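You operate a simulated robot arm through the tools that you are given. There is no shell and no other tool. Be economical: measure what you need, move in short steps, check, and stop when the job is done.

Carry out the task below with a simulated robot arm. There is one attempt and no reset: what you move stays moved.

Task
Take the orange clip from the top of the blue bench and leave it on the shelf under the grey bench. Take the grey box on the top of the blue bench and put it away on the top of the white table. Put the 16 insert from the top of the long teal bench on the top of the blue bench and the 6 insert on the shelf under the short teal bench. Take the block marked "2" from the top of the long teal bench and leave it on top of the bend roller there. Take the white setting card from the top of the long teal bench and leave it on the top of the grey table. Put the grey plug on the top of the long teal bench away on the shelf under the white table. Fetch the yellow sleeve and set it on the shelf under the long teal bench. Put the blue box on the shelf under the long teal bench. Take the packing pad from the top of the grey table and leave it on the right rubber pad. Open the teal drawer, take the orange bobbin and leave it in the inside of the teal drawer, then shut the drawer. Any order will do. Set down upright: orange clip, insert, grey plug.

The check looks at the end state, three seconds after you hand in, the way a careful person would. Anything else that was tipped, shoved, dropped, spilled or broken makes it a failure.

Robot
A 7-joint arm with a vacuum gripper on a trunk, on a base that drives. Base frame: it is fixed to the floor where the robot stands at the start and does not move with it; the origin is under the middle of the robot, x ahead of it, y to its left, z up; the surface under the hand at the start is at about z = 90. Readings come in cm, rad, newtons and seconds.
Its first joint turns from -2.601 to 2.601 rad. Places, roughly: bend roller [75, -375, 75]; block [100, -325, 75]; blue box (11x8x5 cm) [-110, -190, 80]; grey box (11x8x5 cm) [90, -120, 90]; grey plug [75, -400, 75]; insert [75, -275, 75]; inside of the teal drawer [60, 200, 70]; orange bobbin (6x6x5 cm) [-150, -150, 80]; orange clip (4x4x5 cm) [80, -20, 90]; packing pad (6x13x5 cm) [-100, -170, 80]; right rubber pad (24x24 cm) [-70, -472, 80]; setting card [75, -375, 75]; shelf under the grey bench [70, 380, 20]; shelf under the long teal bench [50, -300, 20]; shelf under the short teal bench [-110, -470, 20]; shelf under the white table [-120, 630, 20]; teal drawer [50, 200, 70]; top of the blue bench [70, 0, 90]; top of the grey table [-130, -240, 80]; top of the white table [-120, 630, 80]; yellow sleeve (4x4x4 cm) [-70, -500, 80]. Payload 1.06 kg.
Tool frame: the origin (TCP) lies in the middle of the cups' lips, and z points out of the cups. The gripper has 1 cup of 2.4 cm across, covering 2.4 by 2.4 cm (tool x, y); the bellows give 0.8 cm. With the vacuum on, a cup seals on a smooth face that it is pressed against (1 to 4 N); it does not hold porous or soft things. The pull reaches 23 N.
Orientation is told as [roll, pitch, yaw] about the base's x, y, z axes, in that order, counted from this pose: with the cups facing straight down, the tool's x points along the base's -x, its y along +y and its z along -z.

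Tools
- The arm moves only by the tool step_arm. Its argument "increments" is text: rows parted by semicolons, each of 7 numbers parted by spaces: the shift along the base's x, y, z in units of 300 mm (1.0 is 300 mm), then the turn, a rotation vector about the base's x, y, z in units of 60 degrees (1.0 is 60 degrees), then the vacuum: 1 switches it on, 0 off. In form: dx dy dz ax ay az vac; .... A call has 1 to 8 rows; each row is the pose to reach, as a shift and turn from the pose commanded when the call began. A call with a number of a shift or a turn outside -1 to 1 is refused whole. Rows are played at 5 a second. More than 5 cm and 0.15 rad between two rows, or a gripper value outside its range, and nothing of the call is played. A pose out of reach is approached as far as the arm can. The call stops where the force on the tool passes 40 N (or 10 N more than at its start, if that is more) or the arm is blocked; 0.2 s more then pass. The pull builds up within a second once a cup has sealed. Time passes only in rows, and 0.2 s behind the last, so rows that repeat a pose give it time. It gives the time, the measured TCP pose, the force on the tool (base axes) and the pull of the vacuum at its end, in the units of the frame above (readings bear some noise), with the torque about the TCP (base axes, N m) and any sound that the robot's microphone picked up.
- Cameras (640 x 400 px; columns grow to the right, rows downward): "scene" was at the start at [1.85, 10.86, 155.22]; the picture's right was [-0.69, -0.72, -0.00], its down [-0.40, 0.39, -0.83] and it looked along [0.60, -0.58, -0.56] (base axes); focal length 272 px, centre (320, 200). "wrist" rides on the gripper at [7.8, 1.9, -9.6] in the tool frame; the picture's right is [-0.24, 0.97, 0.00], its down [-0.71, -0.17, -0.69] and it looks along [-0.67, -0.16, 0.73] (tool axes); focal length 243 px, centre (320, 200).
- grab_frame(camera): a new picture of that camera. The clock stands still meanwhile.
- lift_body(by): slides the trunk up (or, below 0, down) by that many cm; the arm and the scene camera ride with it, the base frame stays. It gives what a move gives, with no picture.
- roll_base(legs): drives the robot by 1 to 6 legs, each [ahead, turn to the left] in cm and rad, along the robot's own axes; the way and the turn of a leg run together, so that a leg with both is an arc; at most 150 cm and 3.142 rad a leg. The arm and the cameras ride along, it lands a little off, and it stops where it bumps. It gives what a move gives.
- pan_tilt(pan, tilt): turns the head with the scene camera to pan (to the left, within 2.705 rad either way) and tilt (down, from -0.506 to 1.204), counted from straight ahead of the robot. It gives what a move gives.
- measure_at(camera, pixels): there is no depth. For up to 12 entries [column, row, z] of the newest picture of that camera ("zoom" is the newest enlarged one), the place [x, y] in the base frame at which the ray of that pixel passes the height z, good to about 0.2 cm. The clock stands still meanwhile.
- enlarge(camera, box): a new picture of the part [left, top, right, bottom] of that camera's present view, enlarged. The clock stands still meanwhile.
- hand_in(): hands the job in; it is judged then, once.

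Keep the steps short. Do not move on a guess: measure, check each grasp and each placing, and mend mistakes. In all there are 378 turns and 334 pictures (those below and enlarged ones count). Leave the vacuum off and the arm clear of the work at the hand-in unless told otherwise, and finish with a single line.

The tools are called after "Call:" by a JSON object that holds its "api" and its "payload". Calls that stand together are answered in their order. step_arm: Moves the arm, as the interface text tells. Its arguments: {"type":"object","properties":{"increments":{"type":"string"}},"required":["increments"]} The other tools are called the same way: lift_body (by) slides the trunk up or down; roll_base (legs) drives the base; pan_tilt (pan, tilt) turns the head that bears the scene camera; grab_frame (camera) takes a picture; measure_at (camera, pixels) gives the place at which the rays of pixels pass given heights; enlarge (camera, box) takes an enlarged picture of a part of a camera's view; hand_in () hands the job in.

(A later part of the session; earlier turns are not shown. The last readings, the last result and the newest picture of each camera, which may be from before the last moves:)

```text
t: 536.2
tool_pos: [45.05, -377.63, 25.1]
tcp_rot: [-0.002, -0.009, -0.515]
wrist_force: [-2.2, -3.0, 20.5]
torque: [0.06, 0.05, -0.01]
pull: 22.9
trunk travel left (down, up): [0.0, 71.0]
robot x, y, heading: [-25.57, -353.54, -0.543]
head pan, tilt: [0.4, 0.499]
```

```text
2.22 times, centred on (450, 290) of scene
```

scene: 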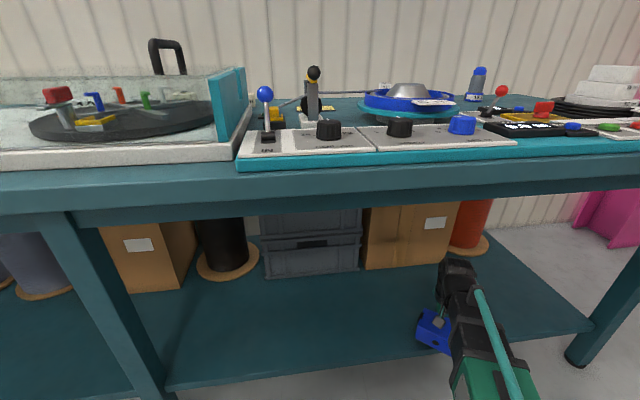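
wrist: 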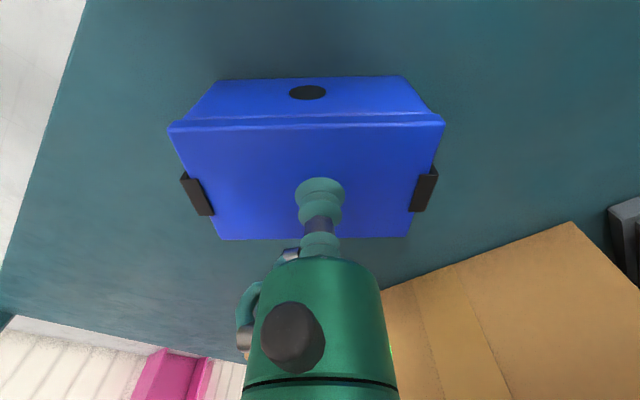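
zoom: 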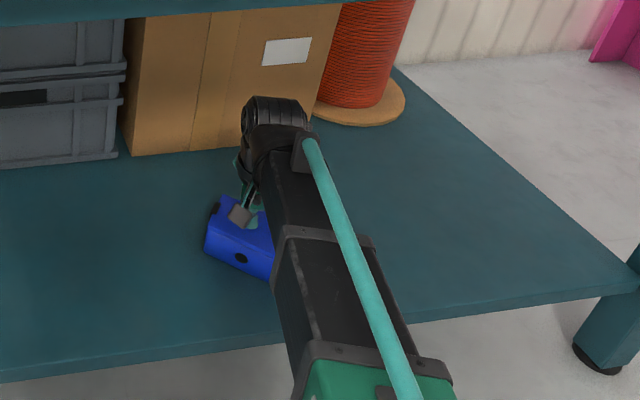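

It rests on the shelf. Release, rise 4 cm, and pull out.

Call:
{"api": "step_arm", "payload": {"increments": "0 0 0.01 0 0 0 0; 0 0 0.01 0 0 0 0; 0 0 0.01 0 0 0 0; 0 0 0.05 0 0 0 0; 0 0 0.15 0 0 0 0; -0.14 0 0.18 0 0 0 0; -0.28 0 0.18 0 0 0 0; -0.4 0 0.18 0 0 0 0"}}

Call:
{"api": "roll_base", "payload": {"legs": [[0, -0.9]]}}

Call:
{"api": "lift_body", "payload": {"by": 40}}

Call:
{"api": "lift_body", "payload": {"by": 31}}

Call:
{"api": "pan_tilt", "payload": {"pan": 1.2, "tilt": 0.8}}

Call:
{"api": "grab_frame", "payload": {"camera": "scene"}}

```text
t: 538.0
tool_pos: [33.06, -377.45, 30.21]
tcp_rot: [0.0, -0.006, -0.513]
wrist_force: [-0.1, -0.2, 0.8]
torque: [0.0, 0.07, 0.0]
pull: 0.0
trunk travel left (down, up): [0.0, 71.0]
robot x, y, heading: [-25.43, -352.73, -0.545]
head pan, tilt: [0.4, 0.499]
```

```text
t: 540.7
tool_pos: [-7.94, -413.79, 30.19]
tcp_rot: [-0.003, -0.007, -1.413]
wrist_force: [0.1, -0.7, 0.4]
torque: [0.0, 0.0, -0.01]
pull: 0.1
trunk travel left (down, up): [0.0, 71.0]
robot x, y, heading: [-25.23, -353.58, -1.445]
head pan, tilt: [0.4, 0.499]
```

```text
t: 544.5
tool_pos: [-7.91, -413.76, 70.21]
tcp_rot: [0.0, -0.006, -1.412]
wrist_force: [0.5, -1.1, -0.5]
torque: [0.0, 0.02, -0.04]
pull: 0.0
trunk travel left (down, up): [-40.0, 31.0]
robot x, y, heading: [-25.27, -353.08, -1.442]
head pan, tilt: [0.4, 0.499]
```

```text
t: 547.6
tool_pos: [-7.92, -413.77, 101.2]
tcp_rot: [-0.003, -0.008, -1.413]
wrist_force: [0.4, 0.0, 0.3]
torque: [0.03, 0.03, 0.02]
pull: 0.2
trunk travel left (down, up): [-71.0, 0.0]
robot x, y, heading: [-25.24, -353.13, -1.442]
head pan, tilt: [0.4, 0.499]
```

```text
t: 548.7
tool_pos: [-7.9, -413.74, 101.21]
tcp_rot: [-0.002, -0.007, -1.411]
wrist_force: [-0.9, 0.6, -0.8]
torque: [0.01, 0.0, -0.01]
pull: 0.1
trunk travel left (down, up): [-71.0, 0.0]
robot x, y, heading: [-25.01, -353.14, -1.437]
head pan, tilt: [1.201, 0.799]
```

```text
139 pictures are left
```

scene: 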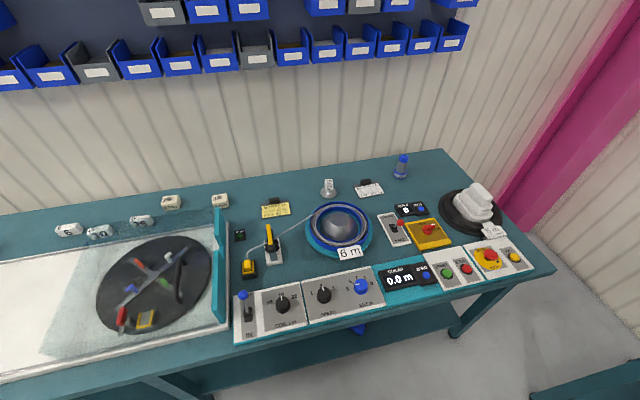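

Call:
{"api": "measure_at", "payload": {"camera": "scene", "pixels": [[180, 75, 110], [180, 75, 115], [180, 75, 120], [180, 75, 125], [60, 85, 120], [171, 208, 75], [171, 198, 79], [329, 180, 84], [329, 192, 75], [369, 190, 75], [400, 178, 75], [220, 204, 75]]}}

Call:
{"api": "enlarge", "payload": {"camera": "scene", "box": [250, 140, 430, 250]}}

```text
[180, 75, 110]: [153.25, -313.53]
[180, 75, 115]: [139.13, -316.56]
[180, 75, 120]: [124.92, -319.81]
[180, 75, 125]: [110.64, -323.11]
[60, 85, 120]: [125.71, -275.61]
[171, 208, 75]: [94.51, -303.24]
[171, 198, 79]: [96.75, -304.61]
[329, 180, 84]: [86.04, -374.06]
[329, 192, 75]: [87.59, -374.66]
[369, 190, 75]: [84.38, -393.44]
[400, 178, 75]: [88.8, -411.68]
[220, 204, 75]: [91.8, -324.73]
```

```text
3.56 times, centred on (340, 195) of scene
```

zoom: 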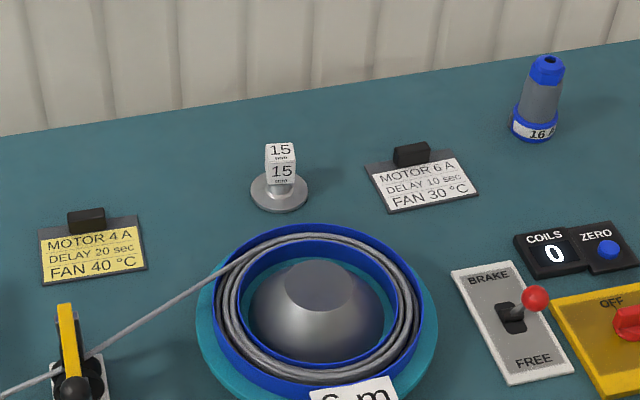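

The grey plug is the "16 A" plug with grey body. First block 2: I raise the arm, back up to y≈−316 and face the bench.

Call:
{"api": "step_arm", "payload": {"increments": "0 0 0.15 0 0 0 0; 0 0 0.3 0 0 0 0; 0 0 0.45 0 0 0 0; 0 0 0.6 0 0 0 0"}}

Call:
{"api": "roll_base", "payload": {"legs": [[-38, 0], [0, 1.44], [22, 0]]}}

Call:
{"api": "pan_tilt", "payload": {"pan": 0.15, "tilt": 0.75}}

Call:
{"api": "grab_frame", "payload": {"camera": "scene"}}

```text
t: 549.7
tool_pos: [-8.34, -413.61, 118.91]
tcp_rot: [0.0, -0.005, -1.412]
wrist_force: [-0.6, -0.4, 0.1]
torque: [0.02, 0.02, -0.04]
pull: 0.1
trunk travel left (down, up): [-71.0, 0.0]
robot x, y, heading: [-25.14, -353.4, -1.44]
head pan, tilt: [1.201, 0.799]
```

```text
t: 557.0
tool_pos: [54.15, -303.98, 118.86]
tcp_rot: [0.0, -0.007, 0.044]
wrist_force: [0.8, 0.1, -0.6]
torque: [0.0, 0.01, 0.01]
pull: 0.0
trunk travel left (down, up): [-71.0, 0.0]
robot x, y, heading: [-7.92, -314.25, 0.018]
head pan, tilt: [1.201, 0.799]
```

```text
t: 558.3
tool_pos: [54.05, -304.11, 118.98]
tcp_rot: [-0.002, -0.007, 0.043]
wrist_force: [0.9, -0.1, 0.5]
torque: [0.03, 0.0, 0.0]
pull: 0.0
trunk travel left (down, up): [-71.0, 0.0]
robot x, y, heading: [-8.01, -313.88, 0.011]
head pan, tilt: [0.15, 0.75]
```

```text
137 pictures are left
```

scene: 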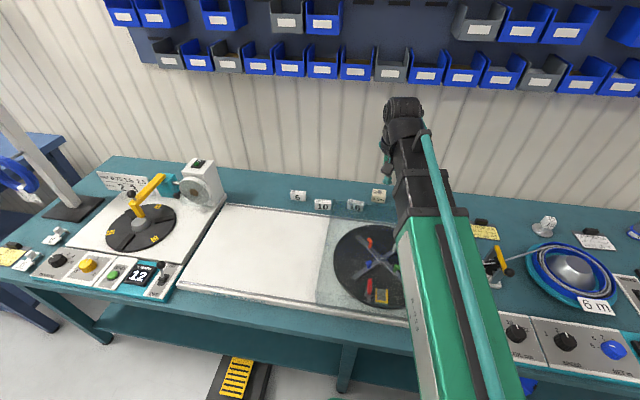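

Call:
{"api": "step_arm", "payload": {"increments": "0.14 0 -0.03 0 0 0 0; 0.28 0 -0.06 0 0 0 0; 0.42 0 -0.1 0 0 0 0; 0.56 0 -0.15 0 0 0 0; 0.68 0 -0.25 0 0 0 0; 0.78 0 -0.38 0 0 0 0; 0.85 0 -0.52 0 0 0 0; 0.88 0 -0.66 0 0 0 0"}}

Call:
{"api": "grab_frame", "payload": {"camera": "wrist"}}

```text
t: 560.1
tool_pos: [80.33, -304.45, 99.18]
tcp_rot: [-0.002, -0.007, 0.044]
wrist_force: [1.0, -0.3, 0.0]
torque: [-0.03, -0.02, -0.01]
pull: 0.0
trunk travel left (down, up): [-71.0, 0.0]
robot x, y, heading: [-7.76, -314.08, 0.016]
head pan, tilt: [0.15, 0.75]
```

```text
136 pictures are left
```

wrist: 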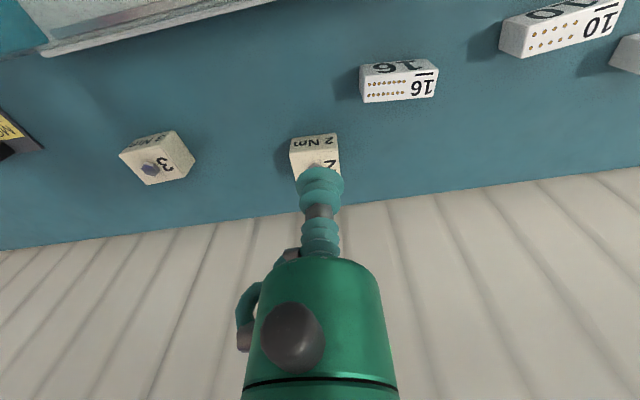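

Call:
{"api": "step_arm", "payload": {"increments": "-0.1 0.1 0 0 0 0 0; -0.1 0.2 0 0 0 0 0; -0.1 0.2 0 0 0 0 0"}}

Call:
{"api": "enlarge", "payload": {"camera": "wrist", "box": [210, 100, 306, 200]}}

Call:
{"api": "enlarge", "payload": {"camera": "wrist", "box": [280, 20, 440, 140]}}

```text
t: 560.9
tool_pos: [77.33, -297.93, 99.12]
tcp_rot: [0.0, -0.008, 0.043]
wrist_force: [-0.4, -0.7, 0.4]
torque: [-0.02, -0.02, -0.04]
pull: 0.0
trunk travel left (down, up): [-71.0, 0.0]
robot x, y, heading: [-8.06, -313.76, 0.017]
head pan, tilt: [0.15, 0.75]
```

```text
4.00 times, centred on (258, 150) of wrist
```

zoom: 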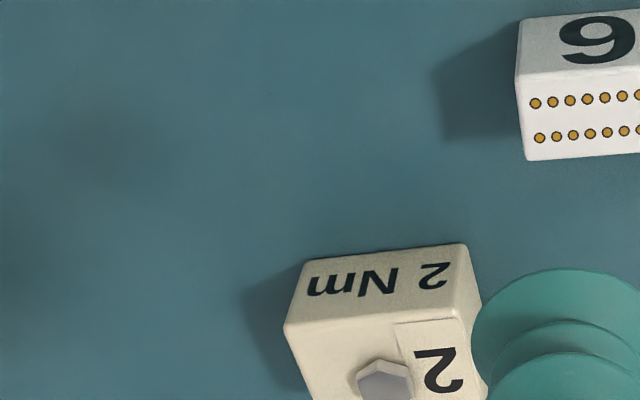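

```text
3.33 times, centred on (360, 80) of wrist
```

zoom: 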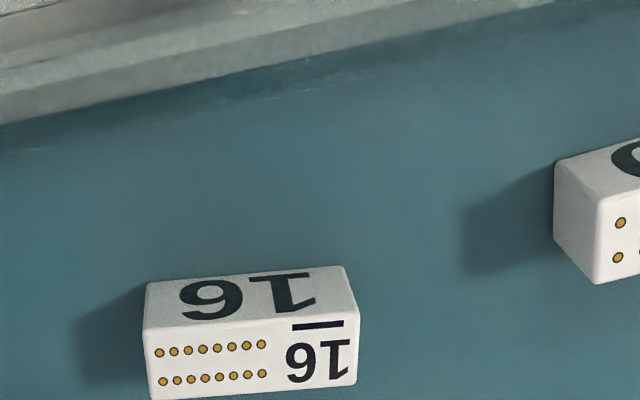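

Call:
{"api": "step_arm", "payload": {"increments": "0 0.12 0 0 0 0 0; 0 0.2 0.05 0 0 0 0; 0 0.2 0.05 0 0 0 0"}}

Call:
{"api": "enlarge", "payload": {"camera": "wrist", "box": [170, 110, 280, 210]}}

Call:
{"api": "measure_at", "payload": {"camera": "zoom", "pixels": [[320, 200, 79]]}}

```text
t: 561.7
tool_pos: [77.19, -291.84, 100.6]
tcp_rot: [-0.001, -0.007, 0.043]
wrist_force: [-0.7, -0.9, 0.0]
torque: [0.02, -0.02, 0.01]
pull: 0.0
trunk travel left (down, up): [-71.0, 0.0]
robot x, y, heading: [-7.9, -313.9, 0.014]
head pan, tilt: [0.15, 0.75]
```

```text
4.00 times, centred on (225, 160) of wrist
```

zoom: 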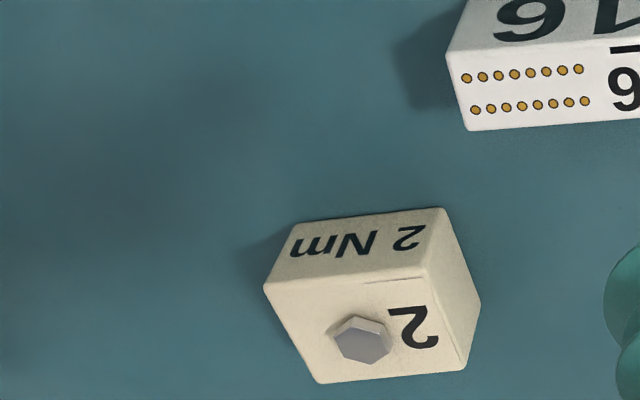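

```text
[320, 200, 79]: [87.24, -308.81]
```

Call:
{"api": "measure_at", "payload": {"camera": "zoom", "pixels": [[265, 286, 79], [427, 269, 79], [467, 368, 79], [318, 382, 79], [296, 226, 75], [443, 210, 75], [480, 300, 75], [265, 286, 78], [427, 269, 78], [449, 60, 78], [470, 130, 78]]}}

```text
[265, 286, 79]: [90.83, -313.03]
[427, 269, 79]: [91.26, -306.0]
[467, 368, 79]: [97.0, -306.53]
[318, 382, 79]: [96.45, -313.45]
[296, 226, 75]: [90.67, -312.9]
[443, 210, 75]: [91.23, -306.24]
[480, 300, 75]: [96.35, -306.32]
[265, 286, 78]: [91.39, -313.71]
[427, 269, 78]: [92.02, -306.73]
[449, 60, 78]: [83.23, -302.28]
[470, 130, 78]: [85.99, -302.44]
```

The block is 7×5.6 cm, top z≈79, bolt in the middle; the flat part beside it at the digit "2" (94.0,−307.6) fits the cup. I go there.

Call:
{"api": "step_arm", "payload": {"increments": "0.08 -0.08 -0.06 0 0 0 0; 0.16 -0.16 -0.12 0 0 0 0; 0.24 -0.25 -0.18 0 0 0 0; 0.34 -0.34 -0.24 0 0 0 0; 0.44 -0.43 -0.3 0 0 0 0; 0.53 -0.5 -0.36 0 0 0 0; 0.56 -0.527 -0.48 0 0 0 0; 0.56 -0.527 -0.6 0 0 0 0"}}

Call:
{"api": "grab_frame", "payload": {"camera": "wrist"}}

```text
t: 563.5
tool_pos: [94.11, -307.86, 82.38]
tcp_rot: [-0.001, -0.006, 0.046]
wrist_force: [-0.2, 0.0, 0.3]
torque: [-0.01, -0.02, 0.02]
pull: 0.1
trunk travel left (down, up): [-71.0, 0.0]
robot x, y, heading: [-8.0, -314.4, 0.018]
head pan, tilt: [0.15, 0.75]
```

```text
132 pictures are left
```

wrist: 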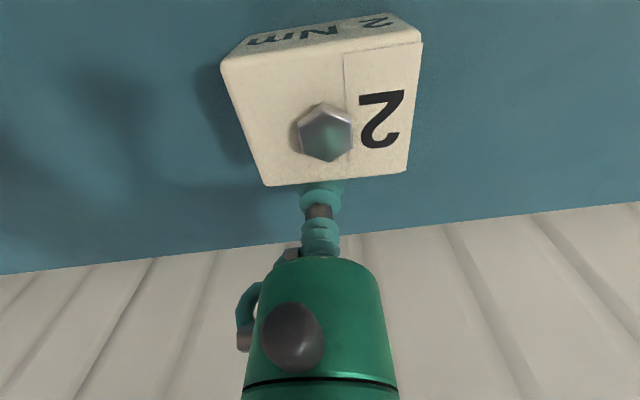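

Call:
{"api": "measure_at", "payload": {"camera": "wrist", "pixels": [[382, 118, 79], [325, 135, 79.5], [420, 45, 79], [405, 172, 79], [268, 186, 79], [222, 65, 79], [353, 150, 79], [346, 60, 79]]}}

```text
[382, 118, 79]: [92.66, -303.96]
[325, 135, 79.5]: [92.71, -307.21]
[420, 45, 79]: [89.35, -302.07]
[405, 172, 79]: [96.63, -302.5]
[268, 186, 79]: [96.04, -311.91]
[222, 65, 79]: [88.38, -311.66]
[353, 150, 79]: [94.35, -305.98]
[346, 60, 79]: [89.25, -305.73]
```

The block is taller than assumed (bench top ≈79, block top ≈84). I re-measure with z=84 before going lower.

Call:
{"api": "measure_at", "payload": {"camera": "wrist", "pixels": [[382, 118, 84], [325, 135, 84.8], [420, 45, 84], [405, 172, 84], [268, 186, 84], [222, 65, 84], [353, 150, 84.5], [346, 60, 84]]}}

```text
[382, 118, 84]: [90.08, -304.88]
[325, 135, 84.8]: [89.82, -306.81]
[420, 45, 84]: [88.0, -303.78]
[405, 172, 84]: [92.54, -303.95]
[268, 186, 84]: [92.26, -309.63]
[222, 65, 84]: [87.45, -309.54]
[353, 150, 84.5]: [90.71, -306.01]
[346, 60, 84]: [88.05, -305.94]
```

Flat space is tight; the back-right corner (91.1,−305.1) just fits the cup. I try there.

Call:
{"api": "step_arm", "payload": {"increments": "0 0 0.1 0 0 0 0; -0.1 0.09 0.15 0 0 0 0; -0.1 0.092 0.1 0 0 0 1; -0.1 0.092 0.08 0 0 0 1; -0.1 0.092 0.065 0 0 0 1; -0.1 0.092 0.055 0 0 0 1; -0.1 0.092 0.05 0 0 0 1; -0.1 0.092 0.05 0 0 0 1"}}

Call:
{"api": "enlarge", "payload": {"camera": "wrist", "box": [200, 60, 440, 220]}}

```text
t: 565.3
tool_pos: [91.24, -305.17, 84.13]
tcp_rot: [-0.001, -0.008, 0.045]
wrist_force: [0.2, 0.4, 0.7]
torque: [0.04, -0.03, 0.0]
pull: 23.2
trunk travel left (down, up): [-71.0, 0.0]
robot x, y, heading: [-8.35, -313.83, 0.011]
head pan, tilt: [0.15, 0.75]
```

```text
2.50 times, centred on (320, 140) of wrist
```

zoom: 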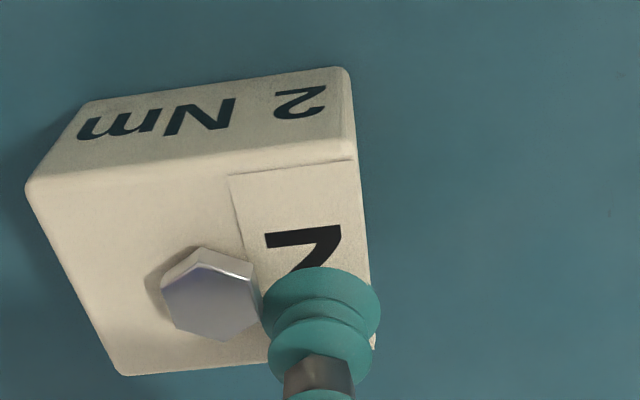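

Sealed. I lift, retract, and move the base to y≈−372 for the roller.

Call:
{"api": "step_arm", "payload": {"increments": "0 0 0.05 0 0 0 1; 0 0 0.15 0 0 0 1; -0.05 0 0.3 0 0 0 1; -0.15 0 0.42 0 0 0 1; -0.27 0 0.52 0 0 0 1; -0.39 0 0.62 0 0 0 1; -0.51 0 0.72 0 0 0 1; -0.62 0 0.83 0 0 0 1"}}

Call:
{"api": "step_arm", "payload": {"increments": "-0.14 0 0.05 0 0 0 1; -0.28 0 0.1 0 0 0 1; -0.42 0 0.1 0 0 0 1; -0.56 0 0.1 0 0 0 1"}}

Call:
{"api": "roll_base", "payload": {"legs": [[-20, 0], [0, -1.57], [54, 0], [0, 1.57], [18, 0]]}}

Call:
{"api": "pan_tilt", "payload": {"pan": 0.0, "tilt": 0.75}}

Call:
{"api": "grab_frame", "payload": {"camera": "scene"}}

```text
t: 567.1
tool_pos: [72.61, -304.99, 109.13]
tcp_rot: [-0.001, -0.007, 0.044]
wrist_force: [0.9, -0.4, -1.7]
torque: [0.03, -0.02, 0.0]
pull: 22.3
trunk travel left (down, up): [-71.0, 0.0]
robot x, y, heading: [-7.55, -314.05, 0.019]
head pan, tilt: [0.15, 0.75]
```

```text
t: 568.1
tool_pos: [55.88, -305.25, 112.23]
tcp_rot: [-0.002, -0.006, 0.044]
wrist_force: [-0.1, -0.4, -1.6]
torque: [0.05, -0.04, 0.01]
pull: 22.9
trunk travel left (down, up): [-71.0, 0.0]
robot x, y, heading: [-7.82, -314.23, 0.016]
head pan, tilt: [0.15, 0.75]
```

```text
t: 581.1
tool_pos: [53.89, -367.41, 112.18]
tcp_rot: [-0.003, -0.008, -0.065]
wrist_force: [0.6, -0.3, -1.8]
torque: [0.04, -0.01, 0.02]
pull: 22.9
trunk travel left (down, up): [-71.0, 0.0]
robot x, y, heading: [-10.92, -369.09, -0.092]
head pan, tilt: [0.15, 0.75]
```

```text
t: 581.8
tool_pos: [53.7, -367.38, 112.2]
tcp_rot: [-0.003, -0.007, -0.065]
wrist_force: [-0.6, -0.7, -1.0]
torque: [0.04, -0.01, 0.0]
pull: 22.8
trunk travel left (down, up): [-71.0, 0.0]
robot x, y, heading: [-10.71, -368.96, -0.096]
head pan, tilt: [0.0, 0.75]
```

```text
130 pictures are left
```

scene: 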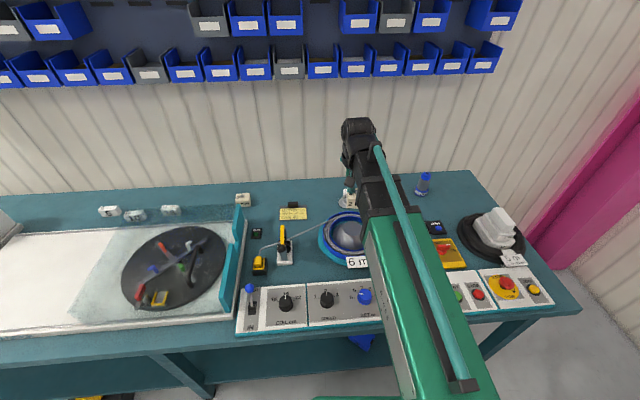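

Call:
{"api": "step_arm", "payload": {"increments": "0.12 0.1 0 0 0 0 1; 0.24 0.2 0 0 0 0 1; 0.36 0.3 0 0 0 0 1; 0.45 0.35 0 0 0 0 1; 0.5 0.35 -0.1 0 0 0 1; 0.5 0.35 -0.2 0 0 0 1"}}

Call:
{"api": "grab_frame", "payload": {"camera": "wrist"}}

Call:
{"api": "enlarge", "payload": {"camera": "scene", "box": [300, 150, 460, 250]}}

```text
t: 583.2
tool_pos: [68.68, -357.23, 106.01]
tcp_rot: [-0.001, -0.006, -0.065]
wrist_force: [0.3, -0.5, -2.3]
torque: [0.03, -0.04, 0.01]
pull: 22.6
trunk travel left (down, up): [-71.0, 0.0]
robot x, y, heading: [-10.69, -368.8, -0.092]
head pan, tilt: [0.0, 0.75]
```

```text
129 pictures are left
```

wrist: 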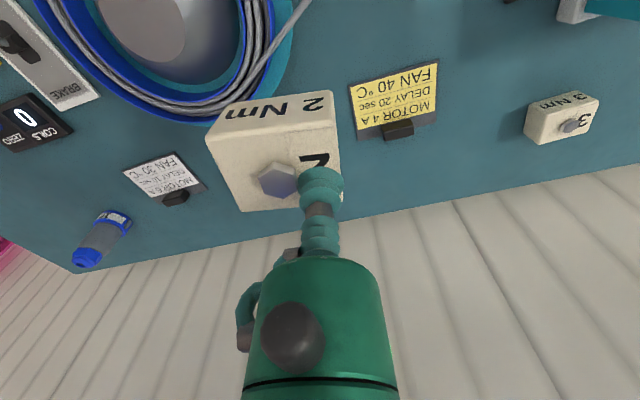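

```text
4.00 times, centred on (380, 200) of scene
```

zoom: 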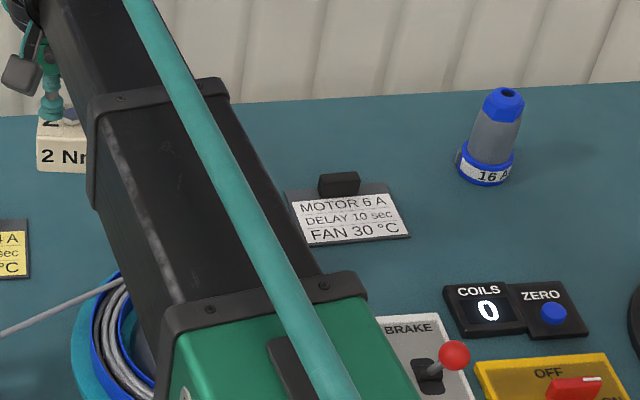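

Call:
{"api": "step_arm", "payload": {"increments": "-0.05 0.14 0 0 0 0 1; -0.1 0.28 0 0 0 0 1; -0.1 0.35 0 0 0 0 1; -0.1 0.35 0 0 0 0 1"}}

Call:
{"api": "grab_frame", "payload": {"camera": "wrist"}}

Call:
{"api": "enlarge", "payload": {"camera": "scene", "box": [300, 150, 460, 250]}}

```text
t: 584.2
tool_pos: [65.72, -346.6, 106.15]
tcp_rot: [-0.001, -0.006, -0.064]
wrist_force: [-0.8, 0.7, -1.5]
torque: [0.02, -0.05, 0.01]
pull: 23.1
trunk travel left (down, up): [-71.0, 0.0]
robot x, y, heading: [-11.04, -368.87, -0.096]
head pan, tilt: [0.0, 0.75]
```

```text
127 pictures are left
```

wrist: 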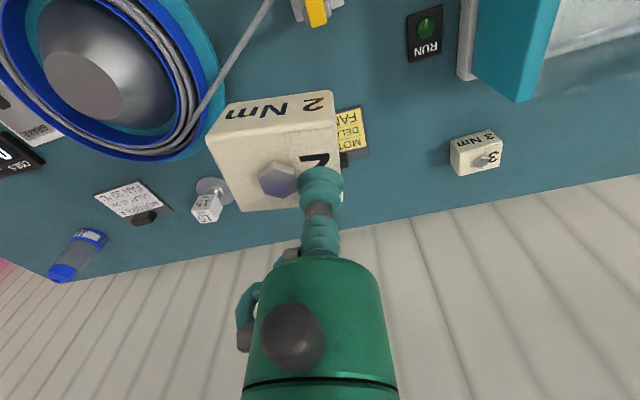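

```text
4.00 times, centred on (380, 200) of scene
```

zoom: 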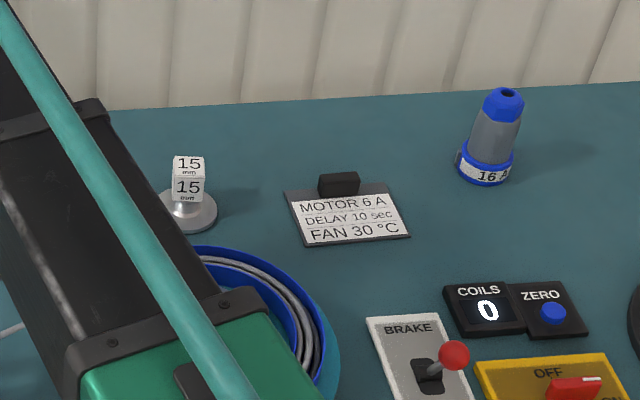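

Call:
{"api": "enlarge", "payload": {"camera": "wrist", "box": [180, 165, 250, 235]}}

Call:
{"api": "measure_at", "payload": {"camera": "zoom", "pixels": [[320, 200, 79], [320, 200, 90]]}}

Call:
{"api": "measure_at", "payload": {"camera": "scene", "pixels": [[332, 202.5, 79.2], [347, 191.8, 84], [347, 191.8, 86], [347, 191.8, 88]]}}

```text
5.71 times, centred on (215, 200) of wrist
```

zoom: 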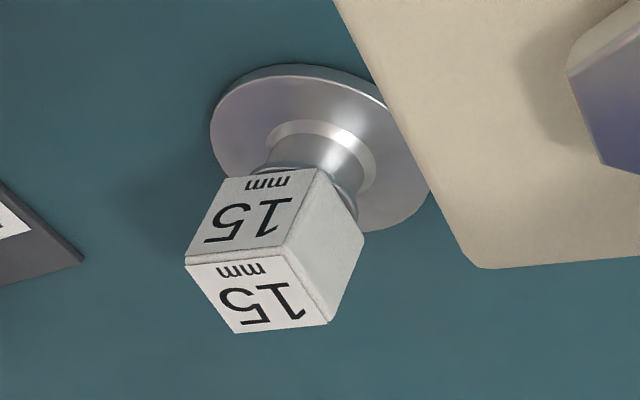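

```text
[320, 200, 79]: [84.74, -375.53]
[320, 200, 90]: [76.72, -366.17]
```

```text
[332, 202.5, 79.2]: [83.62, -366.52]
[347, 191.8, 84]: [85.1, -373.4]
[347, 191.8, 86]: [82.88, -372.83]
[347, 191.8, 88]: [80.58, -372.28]
```

Call:
{"api": "measure_at", "payload": {"camera": "zoom", "pixels": [[258, 297, 84], [258, 297, 86], [258, 297, 88], [258, 297, 90], [318, 150, 79.2], [318, 150, 75]]}}

Call:
{"api": "measure_at", "payload": {"camera": "scene", "pixels": [[347, 203, 79.2], [347, 203, 75], [347, 191.3, 85], [347, 191.3, 83], [347, 191.3, 81]]}}

```text
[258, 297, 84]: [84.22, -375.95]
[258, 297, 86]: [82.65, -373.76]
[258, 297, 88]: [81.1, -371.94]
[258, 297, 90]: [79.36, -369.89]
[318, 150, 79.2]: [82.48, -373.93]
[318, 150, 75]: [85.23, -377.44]
```

```text
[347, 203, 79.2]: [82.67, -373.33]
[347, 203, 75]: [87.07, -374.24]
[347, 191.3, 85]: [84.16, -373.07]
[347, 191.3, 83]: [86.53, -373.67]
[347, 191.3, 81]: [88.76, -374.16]
```

Roller axis is at (82.65,−373.5), top z≈86. I check the block's offset from the cup.

Call:
{"api": "measure_at", "payload": {"camera": "wrist", "pixels": [[206, 138, 106.1], [334, 121, 106.1], [342, 200, 106.1], [242, 212, 106.1]]}}

```text
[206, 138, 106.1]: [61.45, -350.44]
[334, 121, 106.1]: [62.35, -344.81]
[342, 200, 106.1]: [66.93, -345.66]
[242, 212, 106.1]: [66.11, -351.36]
```

Call:
{"api": "step_arm", "payload": {"increments": "0.1 -0.12 -0.04 0 0 0 1; 0.2 -0.24 -0.08 0 0 0 1; 0.3 -0.36 -0.12 0 0 0 1; 0.4 -0.48 -0.16 0 0 0 1; 0.5 -0.6 -0.2 0 0 0 1; 0.58 -0.72 -0.24 0 0 0 1; 0.613 -0.848 -0.28 0 0 0 1; 0.613 -0.848 -0.28 0 0 0 1"}}

Call:
{"api": "grab_frame", "payload": {"camera": "wrist"}}

Call:
{"api": "enlarge", "payload": {"camera": "scene", "box": [280, 140, 440, 240]}}

```text
t: 586.0
tool_pos: [84.12, -371.98, 97.93]
tcp_rot: [-0.003, -0.006, -0.064]
wrist_force: [-0.9, -0.2, -1.2]
torque: [0.02, -0.02, -0.02]
pull: 23.4
trunk travel left (down, up): [-71.0, 0.0]
robot x, y, heading: [-10.86, -369.1, -0.099]
head pan, tilt: [0.0, 0.75]
```

```text
124 pictures are left
```

wrist: 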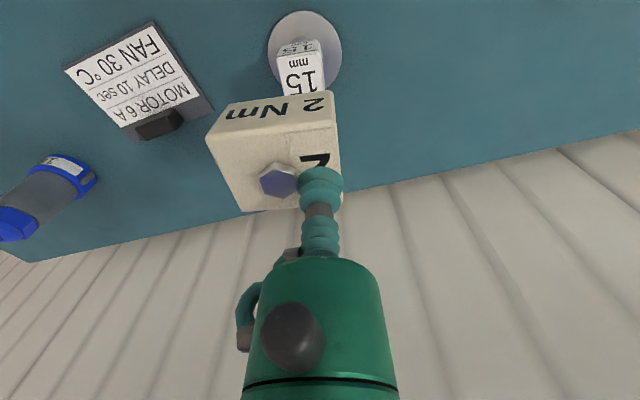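

```text
4.00 times, centred on (360, 190) of scene
```

zoom: 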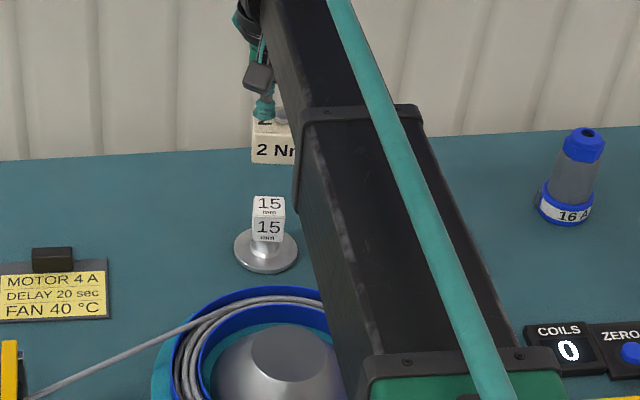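

Lateral alignment checks in the wrist view. I lower slowly onto the roller.

Call:
{"api": "step_arm", "payload": {"increments": "0 0 -0.1 0 0 0 1; 0 0 -0.18 0 0 0 1; 0 0 -0.21 0 0 0 1; 0 0 -0.22 0 0 0 1; 0 0 -0.22 0 0 0 1"}}

Call:
{"api": "enlarge", "payload": {"camera": "scene", "box": [300, 150, 396, 210]}}

```text
t: 587.2
tool_pos: [83.98, -371.78, 91.46]
tcp_rot: [-0.002, -0.007, -0.064]
wrist_force: [0.1, 0.0, -1.8]
torque: [0.07, 0.0, 0.0]
pull: 22.8
trunk travel left (down, up): [-71.0, 0.0]
robot x, y, heading: [-10.99, -368.95, -0.091]
head pan, tilt: [0.0, 0.75]
```

```text
6.67 times, centred on (348, 180) of scene
```

zoom: 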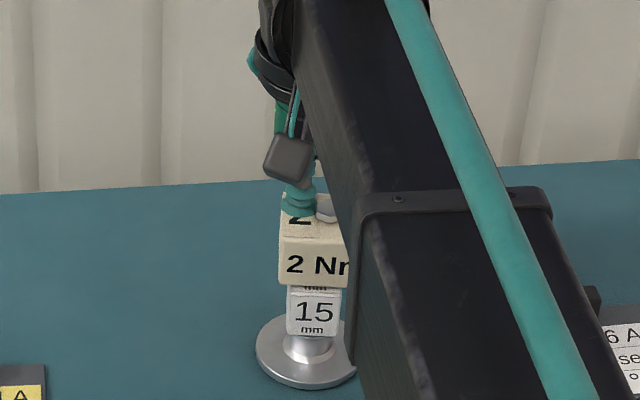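

Looks about 0.3 cm right of the axis; I shift +0.25 cm in y and lower to contact.

Call:
{"api": "step_arm", "payload": {"increments": "0 0.008 -0.005 0 0 0 1; 0 0.008 -0.012 0 0 0 1; 0 0.008 -0.018 0 0 0 1; 0 0.008 -0.023 0 0 0 1; 0 0.008 -0.023 0 0 0 1"}}

```text
t: 588.4
tool_pos: [83.95, -371.46, 90.78]
tcp_rot: [-0.003, -0.01, -0.064]
wrist_force: [4.6, 3.5, 17.3]
torque: [-0.05, 0.12, -0.03]
pull: 22.6
trunk travel left (down, up): [-71.0, 0.0]
robot x, y, heading: [-10.76, -369.26, -0.092]
head pan, tilt: [0.0, 0.75]
```

Contact. I ease up 3 mm, release and wait.

Call:
{"api": "step_arm", "payload": {"increments": "0 0 0.009 0 0 0 1; 0 0 0.009 0 0 0 0; 0 0 0.009 0 0 0 0; 0 0 0.009 0 0 0 0; 0 0 0.02 0 0 0 0; 0 0 0.06 0 0 0 0; 0 0 0.14 0 0 0 0; -0.1 0 0.22 0 0 0 0"}}

Call:
{"api": "grab_frame", "payload": {"camera": "wrist"}}

Call:
{"api": "enlarge", "payload": {"camera": "scene", "box": [290, 150, 386, 210]}}

```text
t: 590.2
tool_pos: [81.13, -371.85, 97.51]
tcp_rot: [-0.002, -0.006, -0.065]
wrist_force: [0.0, 0.1, 0.1]
torque: [0.0, -0.01, -0.02]
pull: 0.0
trunk travel left (down, up): [-71.0, 0.0]
robot x, y, heading: [-11.12, -369.03, -0.098]
head pan, tilt: [0.0, 0.75]
```

```text
121 pictures are left
```

wrist: 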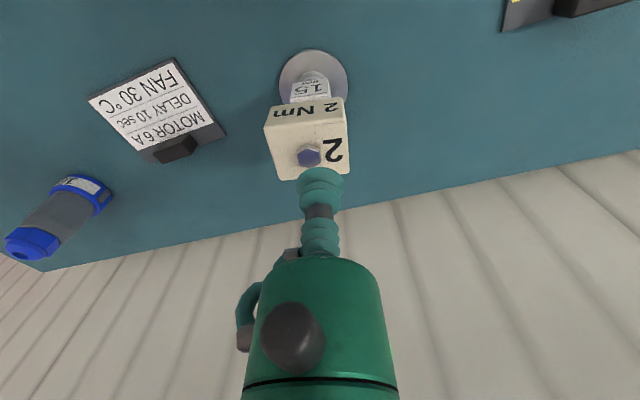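

```text
6.67 times, centred on (338, 180) of scene
```

zoom: 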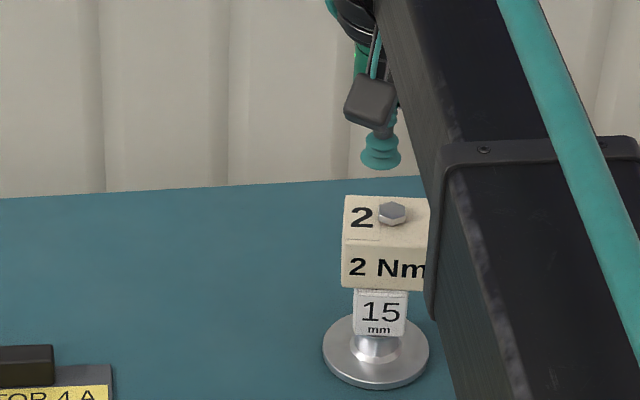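

Block 2 rests well on the roller. Next the white setting card, at about (143,100) in the wrist picture.

Call:
{"api": "measure_at", "payload": {"camera": "wrist", "pixels": [[90, 100, 80], [172, 60, 80], [215, 125, 80], [135, 153, 80], [148, 103, 80], [175, 148, 81], [75, 205, 79.2], [30, 245, 89]]}}

Call:
{"api": "enlarge", "payload": {"camera": "wrist", "box": [70, 40, 250, 180]}}

```text
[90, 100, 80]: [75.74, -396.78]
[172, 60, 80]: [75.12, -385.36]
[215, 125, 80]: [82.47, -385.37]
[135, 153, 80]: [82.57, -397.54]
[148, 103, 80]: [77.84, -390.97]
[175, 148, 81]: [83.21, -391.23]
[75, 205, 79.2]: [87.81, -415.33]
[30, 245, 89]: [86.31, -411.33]
```

```text
2.86 times, centred on (160, 110) of wrist
```

zoom: 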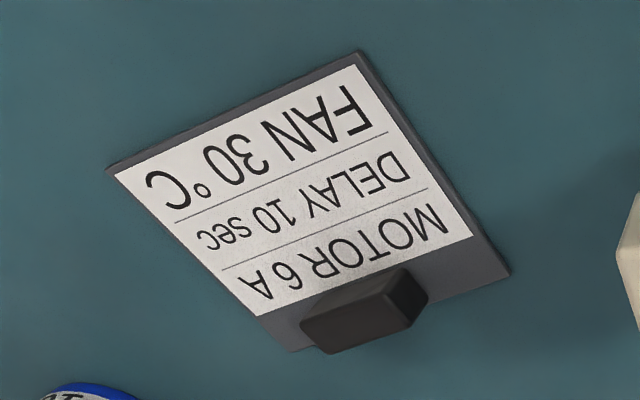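

I turn the tool 90° so its camera stays clear of the coil bowl, and go over the card centre (78,−391).

Call:
{"api": "step_arm", "payload": {"increments": "-0.02 -0.08 0.06 0 0 0.14 0; -0.04 -0.17 0.08 0 0 0.28 0; -0.06 -0.26 0.08 0 0 0.42 0; -0.08 -0.36 0.08 0 0 0.56 0; -0.1 -0.46 0.08 0 0 0.7 0; -0.103 -0.56 0.06 0 0 0.84 0; -0.103 -0.638 0 0 0 0.98 0; -0.103 -0.638 -0.1 0 0 1 0"}}

Call:
{"api": "step_arm", "payload": {"increments": "0 0 -0.05 0 0 0.14 0; 0 0 -0.1 0 0 0.28 0; 0 0 -0.2 0 0 0.42 0; 0 0 -0.3 0 0 0.5 0; 0 0 -0.38 0 0 0.5 0; 0 0 -0.38 0 0 0.5 0"}}

Call:
{"api": "grab_frame", "payload": {"camera": "wrist"}}

Call:
{"api": "enlarge", "payload": {"camera": "scene", "box": [300, 150, 460, 250]}}

```text
t: 592.0
tool_pos: [77.94, -390.92, 94.37]
tcp_rot: [-0.003, -0.009, 0.985]
wrist_force: [-0.6, 0.6, -0.3]
torque: [0.04, -0.01, 0.01]
pull: 0.0
trunk travel left (down, up): [-71.0, 0.0]
robot x, y, heading: [-11.05, -369.08, -0.092]
head pan, tilt: [0.0, 0.75]
```

```text
t: 593.4
tool_pos: [78.01, -390.81, 82.74]
tcp_rot: [-0.002, -0.006, 1.508]
wrist_force: [-0.1, 0.7, 0.5]
torque: [-0.02, -0.01, 0.01]
pull: 0.1
trunk travel left (down, up): [-71.0, 0.0]
robot x, y, heading: [-10.75, -369.28, -0.093]
head pan, tilt: [0.0, 0.75]
```

```text
118 pictures are left
```

wrist: 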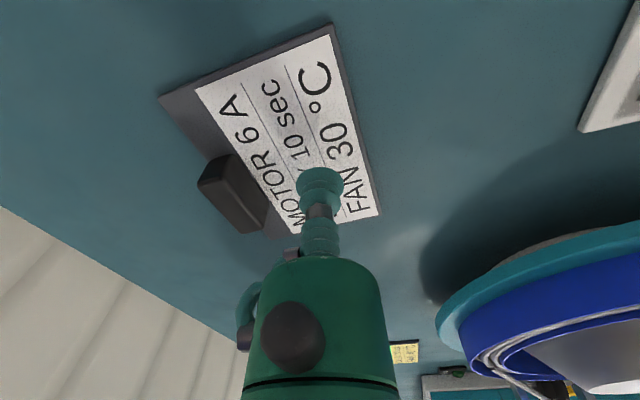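

```text
4.00 times, centred on (380, 200) of scene
```

zoom: 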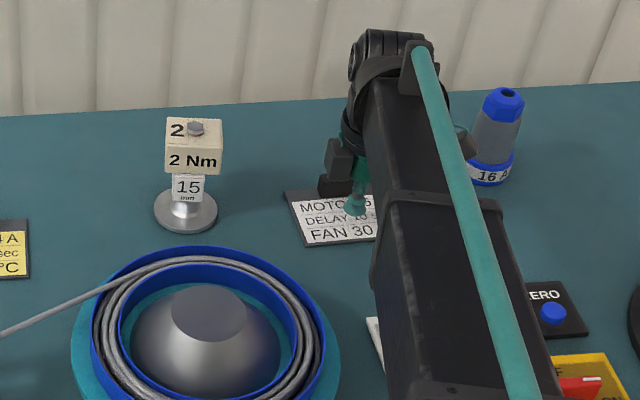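

Call:
{"api": "step_arm", "payload": {"increments": "0 0 -0.04 0 0 0 1; 0 0 -0.07 0 0 0 1; 0 0 -0.09 0 0 0 1; 0 0 -0.1 0 0 0 1; 0 0 -0.1 0 0 0 1; 0 0 -0.1 0 0 0 1"}}

```text
t: 594.8
tool_pos: [77.95, -390.82, 79.93]
tcp_rot: [-0.005, -0.008, 1.506]
wrist_force: [6.5, -2.5, 17.7]
torque: [-0.03, 0.07, 0.01]
pull: 23.2
trunk travel left (down, up): [-71.0, 0.0]
robot x, y, heading: [-11.1, -369.14, -0.096]
head pan, tilt: [0.0, 0.75]
```

Sealed. I lift, retract, and carry it to the grey table's free east part (≈(−108,−255)).

Call:
{"api": "step_arm", "payload": {"increments": "0 0 0.1 0 0 0 1; 0 0 0.25 0 0 0 1; 0 0 0.4 0 0 0 1; -0.02 0 0.55 0 0 0 1; -0.1 0.04 0.66 0 0 0 1; -0.22 0.1 0.74 0 0 0 1; -0.34 0.16 0.8 0 0 0 1; -0.46 0.22 0.85 0 0 0 1"}}

Call:
{"api": "step_arm", "payload": {"increments": "-0.12 0.06 0.03 0 0 0 1; -0.24 0.12 0.06 0 0 0 1; -0.36 0.18 0.08 0 0 0 1; -0.46 0.2 0.1 0 0 0 1"}}

Call:
{"api": "roll_base", "payload": {"legs": [[-20, 0], [0, 1.66], [112, 0], [0, 1.57]]}}

Call:
{"api": "pan_tilt", "payload": {"pan": -0.1, "tilt": 0.7}}

Call:
{"api": "grab_frame", "payload": {"camera": "scene"}}

```text
t: 596.6
tool_pos: [64.26, -384.23, 105.06]
tcp_rot: [-0.001, -0.007, 1.506]
wrist_force: [0.0, 0.1, -0.5]
torque: [-0.02, 0.06, 0.01]
pull: 22.4
trunk travel left (down, up): [-71.0, 0.0]
robot x, y, heading: [-11.12, -369.45, -0.093]
head pan, tilt: [0.0, 0.75]
```

```text
t: 597.6
tool_pos: [50.42, -378.23, 108.37]
tcp_rot: [-0.003, -0.007, 1.508]
wrist_force: [-0.1, 0.0, -1.0]
torque: [-0.04, 0.0, -0.02]
pull: 23.1
trunk travel left (down, up): [-71.0, 0.0]
robot x, y, heading: [-10.75, -369.03, -0.09]
head pan, tilt: [0.0, 0.75]
```

```text
t: 612.3
tool_pos: [-97.47, -256.92, 108.37]
tcp_rot: [0.0, -0.006, -1.5]
wrist_force: [0.2, 0.1, -0.7]
torque: [-0.03, -0.05, 0.01]
pull: 23.3
trunk travel left (down, up): [-71.0, 0.0]
robot x, y, heading: [-35.66, -257.62, -3.095]
head pan, tilt: [0.0, 0.75]
```

```text
t: 613.0
tool_pos: [-97.46, -257.01, 108.34]
tcp_rot: [0.0, -0.008, -1.499]
wrist_force: [0.1, -0.7, 0.5]
torque: [0.01, -0.01, -0.03]
pull: 22.9
trunk travel left (down, up): [-71.0, 0.0]
robot x, y, heading: [-35.3, -257.77, -3.101]
head pan, tilt: [-0.099, 0.7]
```

```text
116 pictures are left
```

scene: 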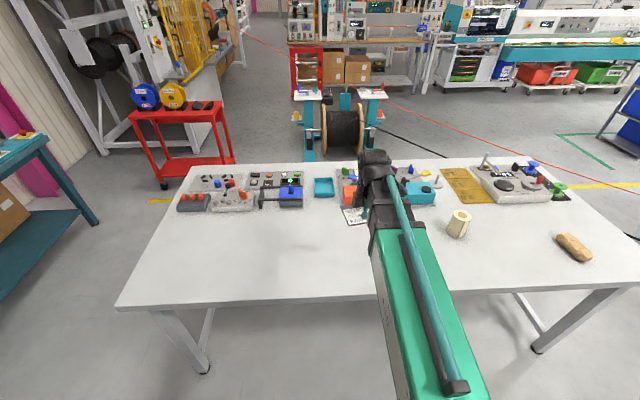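

Call:
{"api": "step_arm", "payload": {"increments": "-0.13 0 -0.05 0 0 0 1; -0.26 0 -0.1 0 0 0 1; -0.4 0 -0.15 0 0 0 1; -0.43 0 -0.28 0 0 0 1; -0.43 0 -0.43 0 0 0 1; -0.43 0 -0.58 0 0 0 1; -0.43 0 -0.73 0 0 0 1; -0.43 0 -0.85 0 0 0 1"}}

Call:
{"api": "step_arm", "payload": {"increments": "0 0 -0.03 0 0 0 1; 0 0 -0.05 0 0 0 1; 0 0 -0.065 0 0 0 1; 0 0 -0.078 0 0 0 1; 0 0 -0.078 0 0 0 1"}}

Call:
{"api": "grab_frame", "payload": {"camera": "wrist"}}

```text
t: 614.8
tool_pos: [-110.34, -256.85, 82.6]
tcp_rot: [-0.003, -0.007, -1.5]
wrist_force: [0.2, -0.6, -1.6]
torque: [0.01, -0.02, -0.01]
pull: 22.6
trunk travel left (down, up): [-71.0, 0.0]
robot x, y, heading: [-35.18, -257.45, -3.1]
head pan, tilt: [-0.099, 0.7]
```

```text
t: 616.0
tool_pos: [-110.34, -256.78, 80.53]
tcp_rot: [0.0, -0.006, -1.5]
wrist_force: [-0.4, 0.2, -0.5]
torque: [0.0, -0.02, -0.03]
pull: 23.0
trunk travel left (down, up): [-71.0, 0.0]
robot x, y, heading: [-35.66, -257.47, -3.097]
head pan, tilt: [-0.099, 0.7]
```

```text
115 pictures are left
```

wrist: 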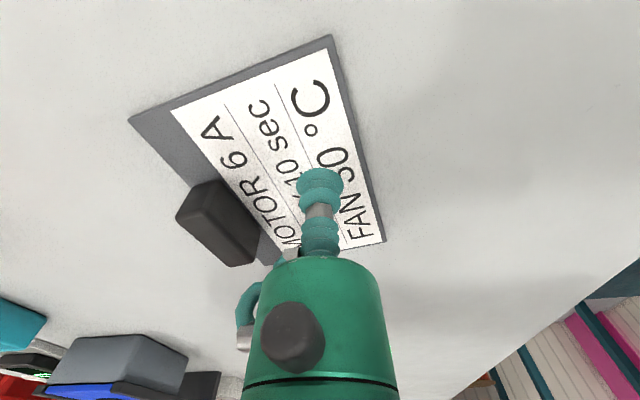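

Almost down. A few millimetres more, then release.

Call:
{"api": "step_arm", "payload": {"increments": "0 0 -0.006 0 0 0 1; 0 0 -0.012 0 0 0 1; 0 0 -0.012 0 0 0 1; 0 0 -0.012 0 0 0 0; 0 0 -0.01 0 0 0 0; 0 0 -0.01 0 0 0 0; 0 0 0.03 0 0 0 0; 0 0 0.15 0 0 0 0"}}

Call:
{"api": "step_arm", "payload": {"increments": "0 0 0.14 0 0 -0.14 0; 0 0 0.28 0 0 -0.28 0; 0 0 0.42 0 0 -0.42 0; 0 0 0.56 0 0 -0.56 0; 0.1 0 0.66 0 0 -0.7 0; 0.2 0 0.7 0 0 -0.84 0; 0.3 0 0.7 0 0 -0.98 0"}}

Call:
{"api": "grab_frame", "payload": {"camera": "wrist"}}

```text
t: 617.8
tool_pos: [-110.66, -256.91, 85.04]
tcp_rot: [-0.002, -0.007, -1.499]
wrist_force: [-0.4, 0.2, -1.0]
torque: [-0.02, 0.0, 0.02]
pull: 0.1
trunk travel left (down, up): [-71.0, 0.0]
robot x, y, heading: [-35.46, -257.25, -3.104]
head pan, tilt: [-0.099, 0.7]
```

```text
t: 619.4
tool_pos: [-101.28, -256.76, 106.12]
tcp_rot: [-0.004, -0.009, -2.529]
wrist_force: [1.1, 0.6, 0.7]
torque: [-0.02, 0.01, -0.02]
pull: 0.0
trunk travel left (down, up): [-71.0, 0.0]
robot x, y, heading: [-35.19, -257.65, -3.101]
head pan, tilt: [-0.099, 0.7]
```

```text
114 pictures are left
```

wrist: 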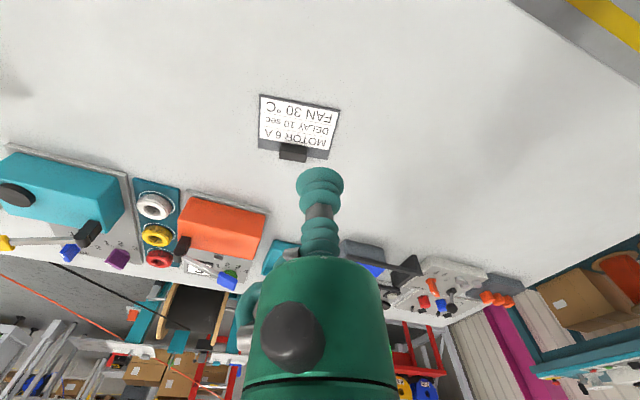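

The card lies on the grey table. Next the packing pad near (−103,−170): I move north.

Call:
{"api": "roll_base", "payload": {"legs": [[0, -1.61], [75, 0], [0, 1.57]]}}

Call:
{"api": "step_arm", "payload": {"increments": "0 0 0 0 0 -0.14 0; 0 0 0 0 0 -0.28 0; 0 0 0 0 0 -0.42 0; 0 0 0 0 0 -0.54 0"}}

Call:
{"api": "grab_frame", "payload": {"camera": "wrist"}}

```text
t: 631.0
tool_pos: [-102.15, -181.91, 106.1]
tcp_rot: [-0.002, -0.007, -2.569]
wrist_force: [0.1, 0.0, 1.0]
torque: [-0.04, 0.03, -0.04]
pull: 0.0
trunk travel left (down, up): [-71.0, 0.0]
robot x, y, heading: [-36.29, -185.46, 3.141]
head pan, tilt: [-0.099, 0.7]
```

```text
t: 632.0
tool_pos: [-102.21, -181.92, 106.09]
tcp_rot: [-0.002, -0.008, -3.138]
wrist_force: [-0.4, 0.5, -0.9]
torque: [-0.01, 0.04, -0.01]
pull: 0.1
trunk travel left (down, up): [-71.0, 0.0]
robot x, y, heading: [-36.67, -185.63, 3.138]
head pan, tilt: [-0.099, 0.7]
```

```text
113 pictures are left
```

wrist: 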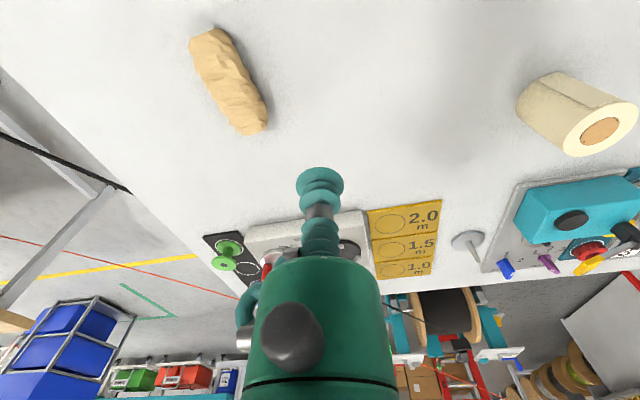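

Call:
{"api": "enlarge", "payload": {"camera": "wrist", "box": [170, 20, 290, 145]}}

Call:
{"api": "measure_at", "payload": {"camera": "wrist", "pixels": [[230, 78, 84], [210, 32, 83], [252, 132, 83], [195, 45, 82], [265, 120, 82], [228, 85, 84]]}}

```text
3.20 times, centred on (230, 82) of wrist
```

zoom: 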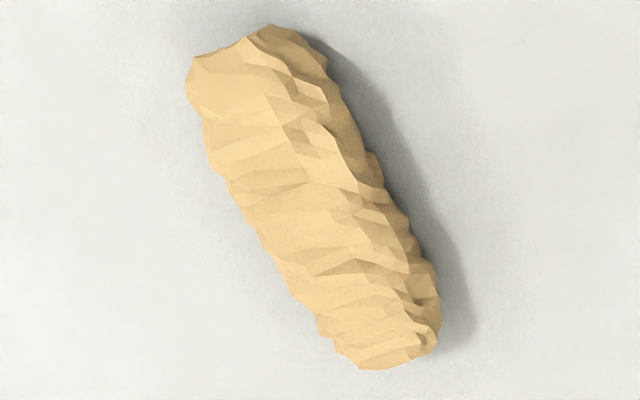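

```text
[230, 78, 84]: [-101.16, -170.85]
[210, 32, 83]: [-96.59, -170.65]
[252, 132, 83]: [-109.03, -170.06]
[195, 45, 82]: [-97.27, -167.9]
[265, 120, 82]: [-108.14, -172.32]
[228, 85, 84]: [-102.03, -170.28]
```

It is crumpled packing paper. I test whether the cup seals on its middle.

Call:
{"api": "step_arm", "payload": {"increments": "0 0.13 0 0 0 0 0; 0 0.26 -0.05 0 0 0 0; 0.003 0.383 -0.1 0 0 0 0; 0.003 0.383 -0.25 0 0 0 0; 0.003 0.383 -0.4 0 0 0 0; 0.003 0.383 -0.55 0 0 0 0; 0.003 0.383 -0.62 0 0 0 1; 0.003 0.383 -0.65 0 0 0 1"}}

Call:
{"api": "step_arm", "payload": {"increments": "0 0 -0.015 0 0 0 1; 0 0 -0.03 0 0 0 1; 0 0 -0.045 0 0 0 1; 0 0 -0.055 0 0 0 1; 0 0 -0.055 0 0 0 1; 0 0 -0.055 0 0 0 1"}}

Call:
{"api": "grab_frame", "payload": {"camera": "wrist"}}

```text
t: 633.8
tool_pos: [-102.06, -170.27, 86.69]
tcp_rot: [0.0, -0.007, -3.135]
wrist_force: [0.1, -0.3, -0.6]
torque: [-0.03, 0.02, 0.01]
pull: 0.2
trunk travel left (down, up): [-71.0, 0.0]
robot x, y, heading: [-36.01, -185.7, 3.139]
head pan, tilt: [-0.099, 0.7]
```

```text
t: 635.2
tool_pos: [-102.11, -170.5, 84.84]
tcp_rot: [-0.002, -0.008, -3.133]
wrist_force: [0.4, 0.1, 0.6]
torque: [0.0, -0.02, 0.0]
pull: 0.1
trunk travel left (down, up): [-71.0, 0.0]
robot x, y, heading: [-36.57, -185.68, 3.139]
head pan, tilt: [-0.099, 0.7]
```

```text
111 pictures are left
```

wrist: 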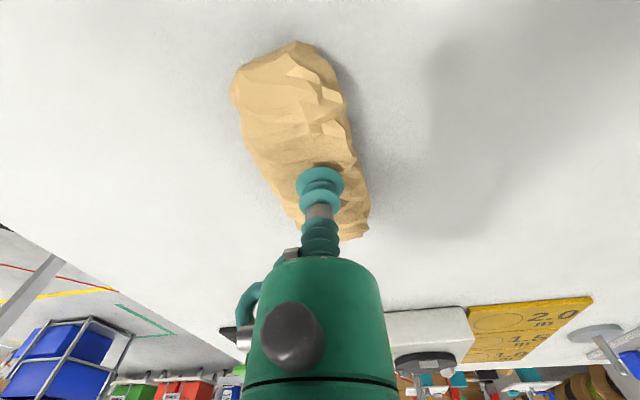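

Call:
{"api": "step_arm", "payload": {"increments": "0 0 -0.01 0 0 0 1; 0 0 -0.02 0 0 0 1; 0 0 -0.03 0 0 0 1; 0 0 -0.03 0 0 0 1; 0 0 -0.03 0 0 0 1; 0 0 -0.03 0 0 0 1"}}

```text
t: 636.6
tool_pos: [-102.0, -170.31, 84.06]
tcp_rot: [-0.003, -0.008, -3.134]
wrist_force: [-4.7, -0.4, 11.9]
torque: [0.0, -0.06, -0.01]
pull: 22.5
trunk travel left (down, up): [-71.0, 0.0]
robot x, y, heading: [-36.13, -185.48, 3.136]
head pan, tilt: [-0.099, 0.7]
```

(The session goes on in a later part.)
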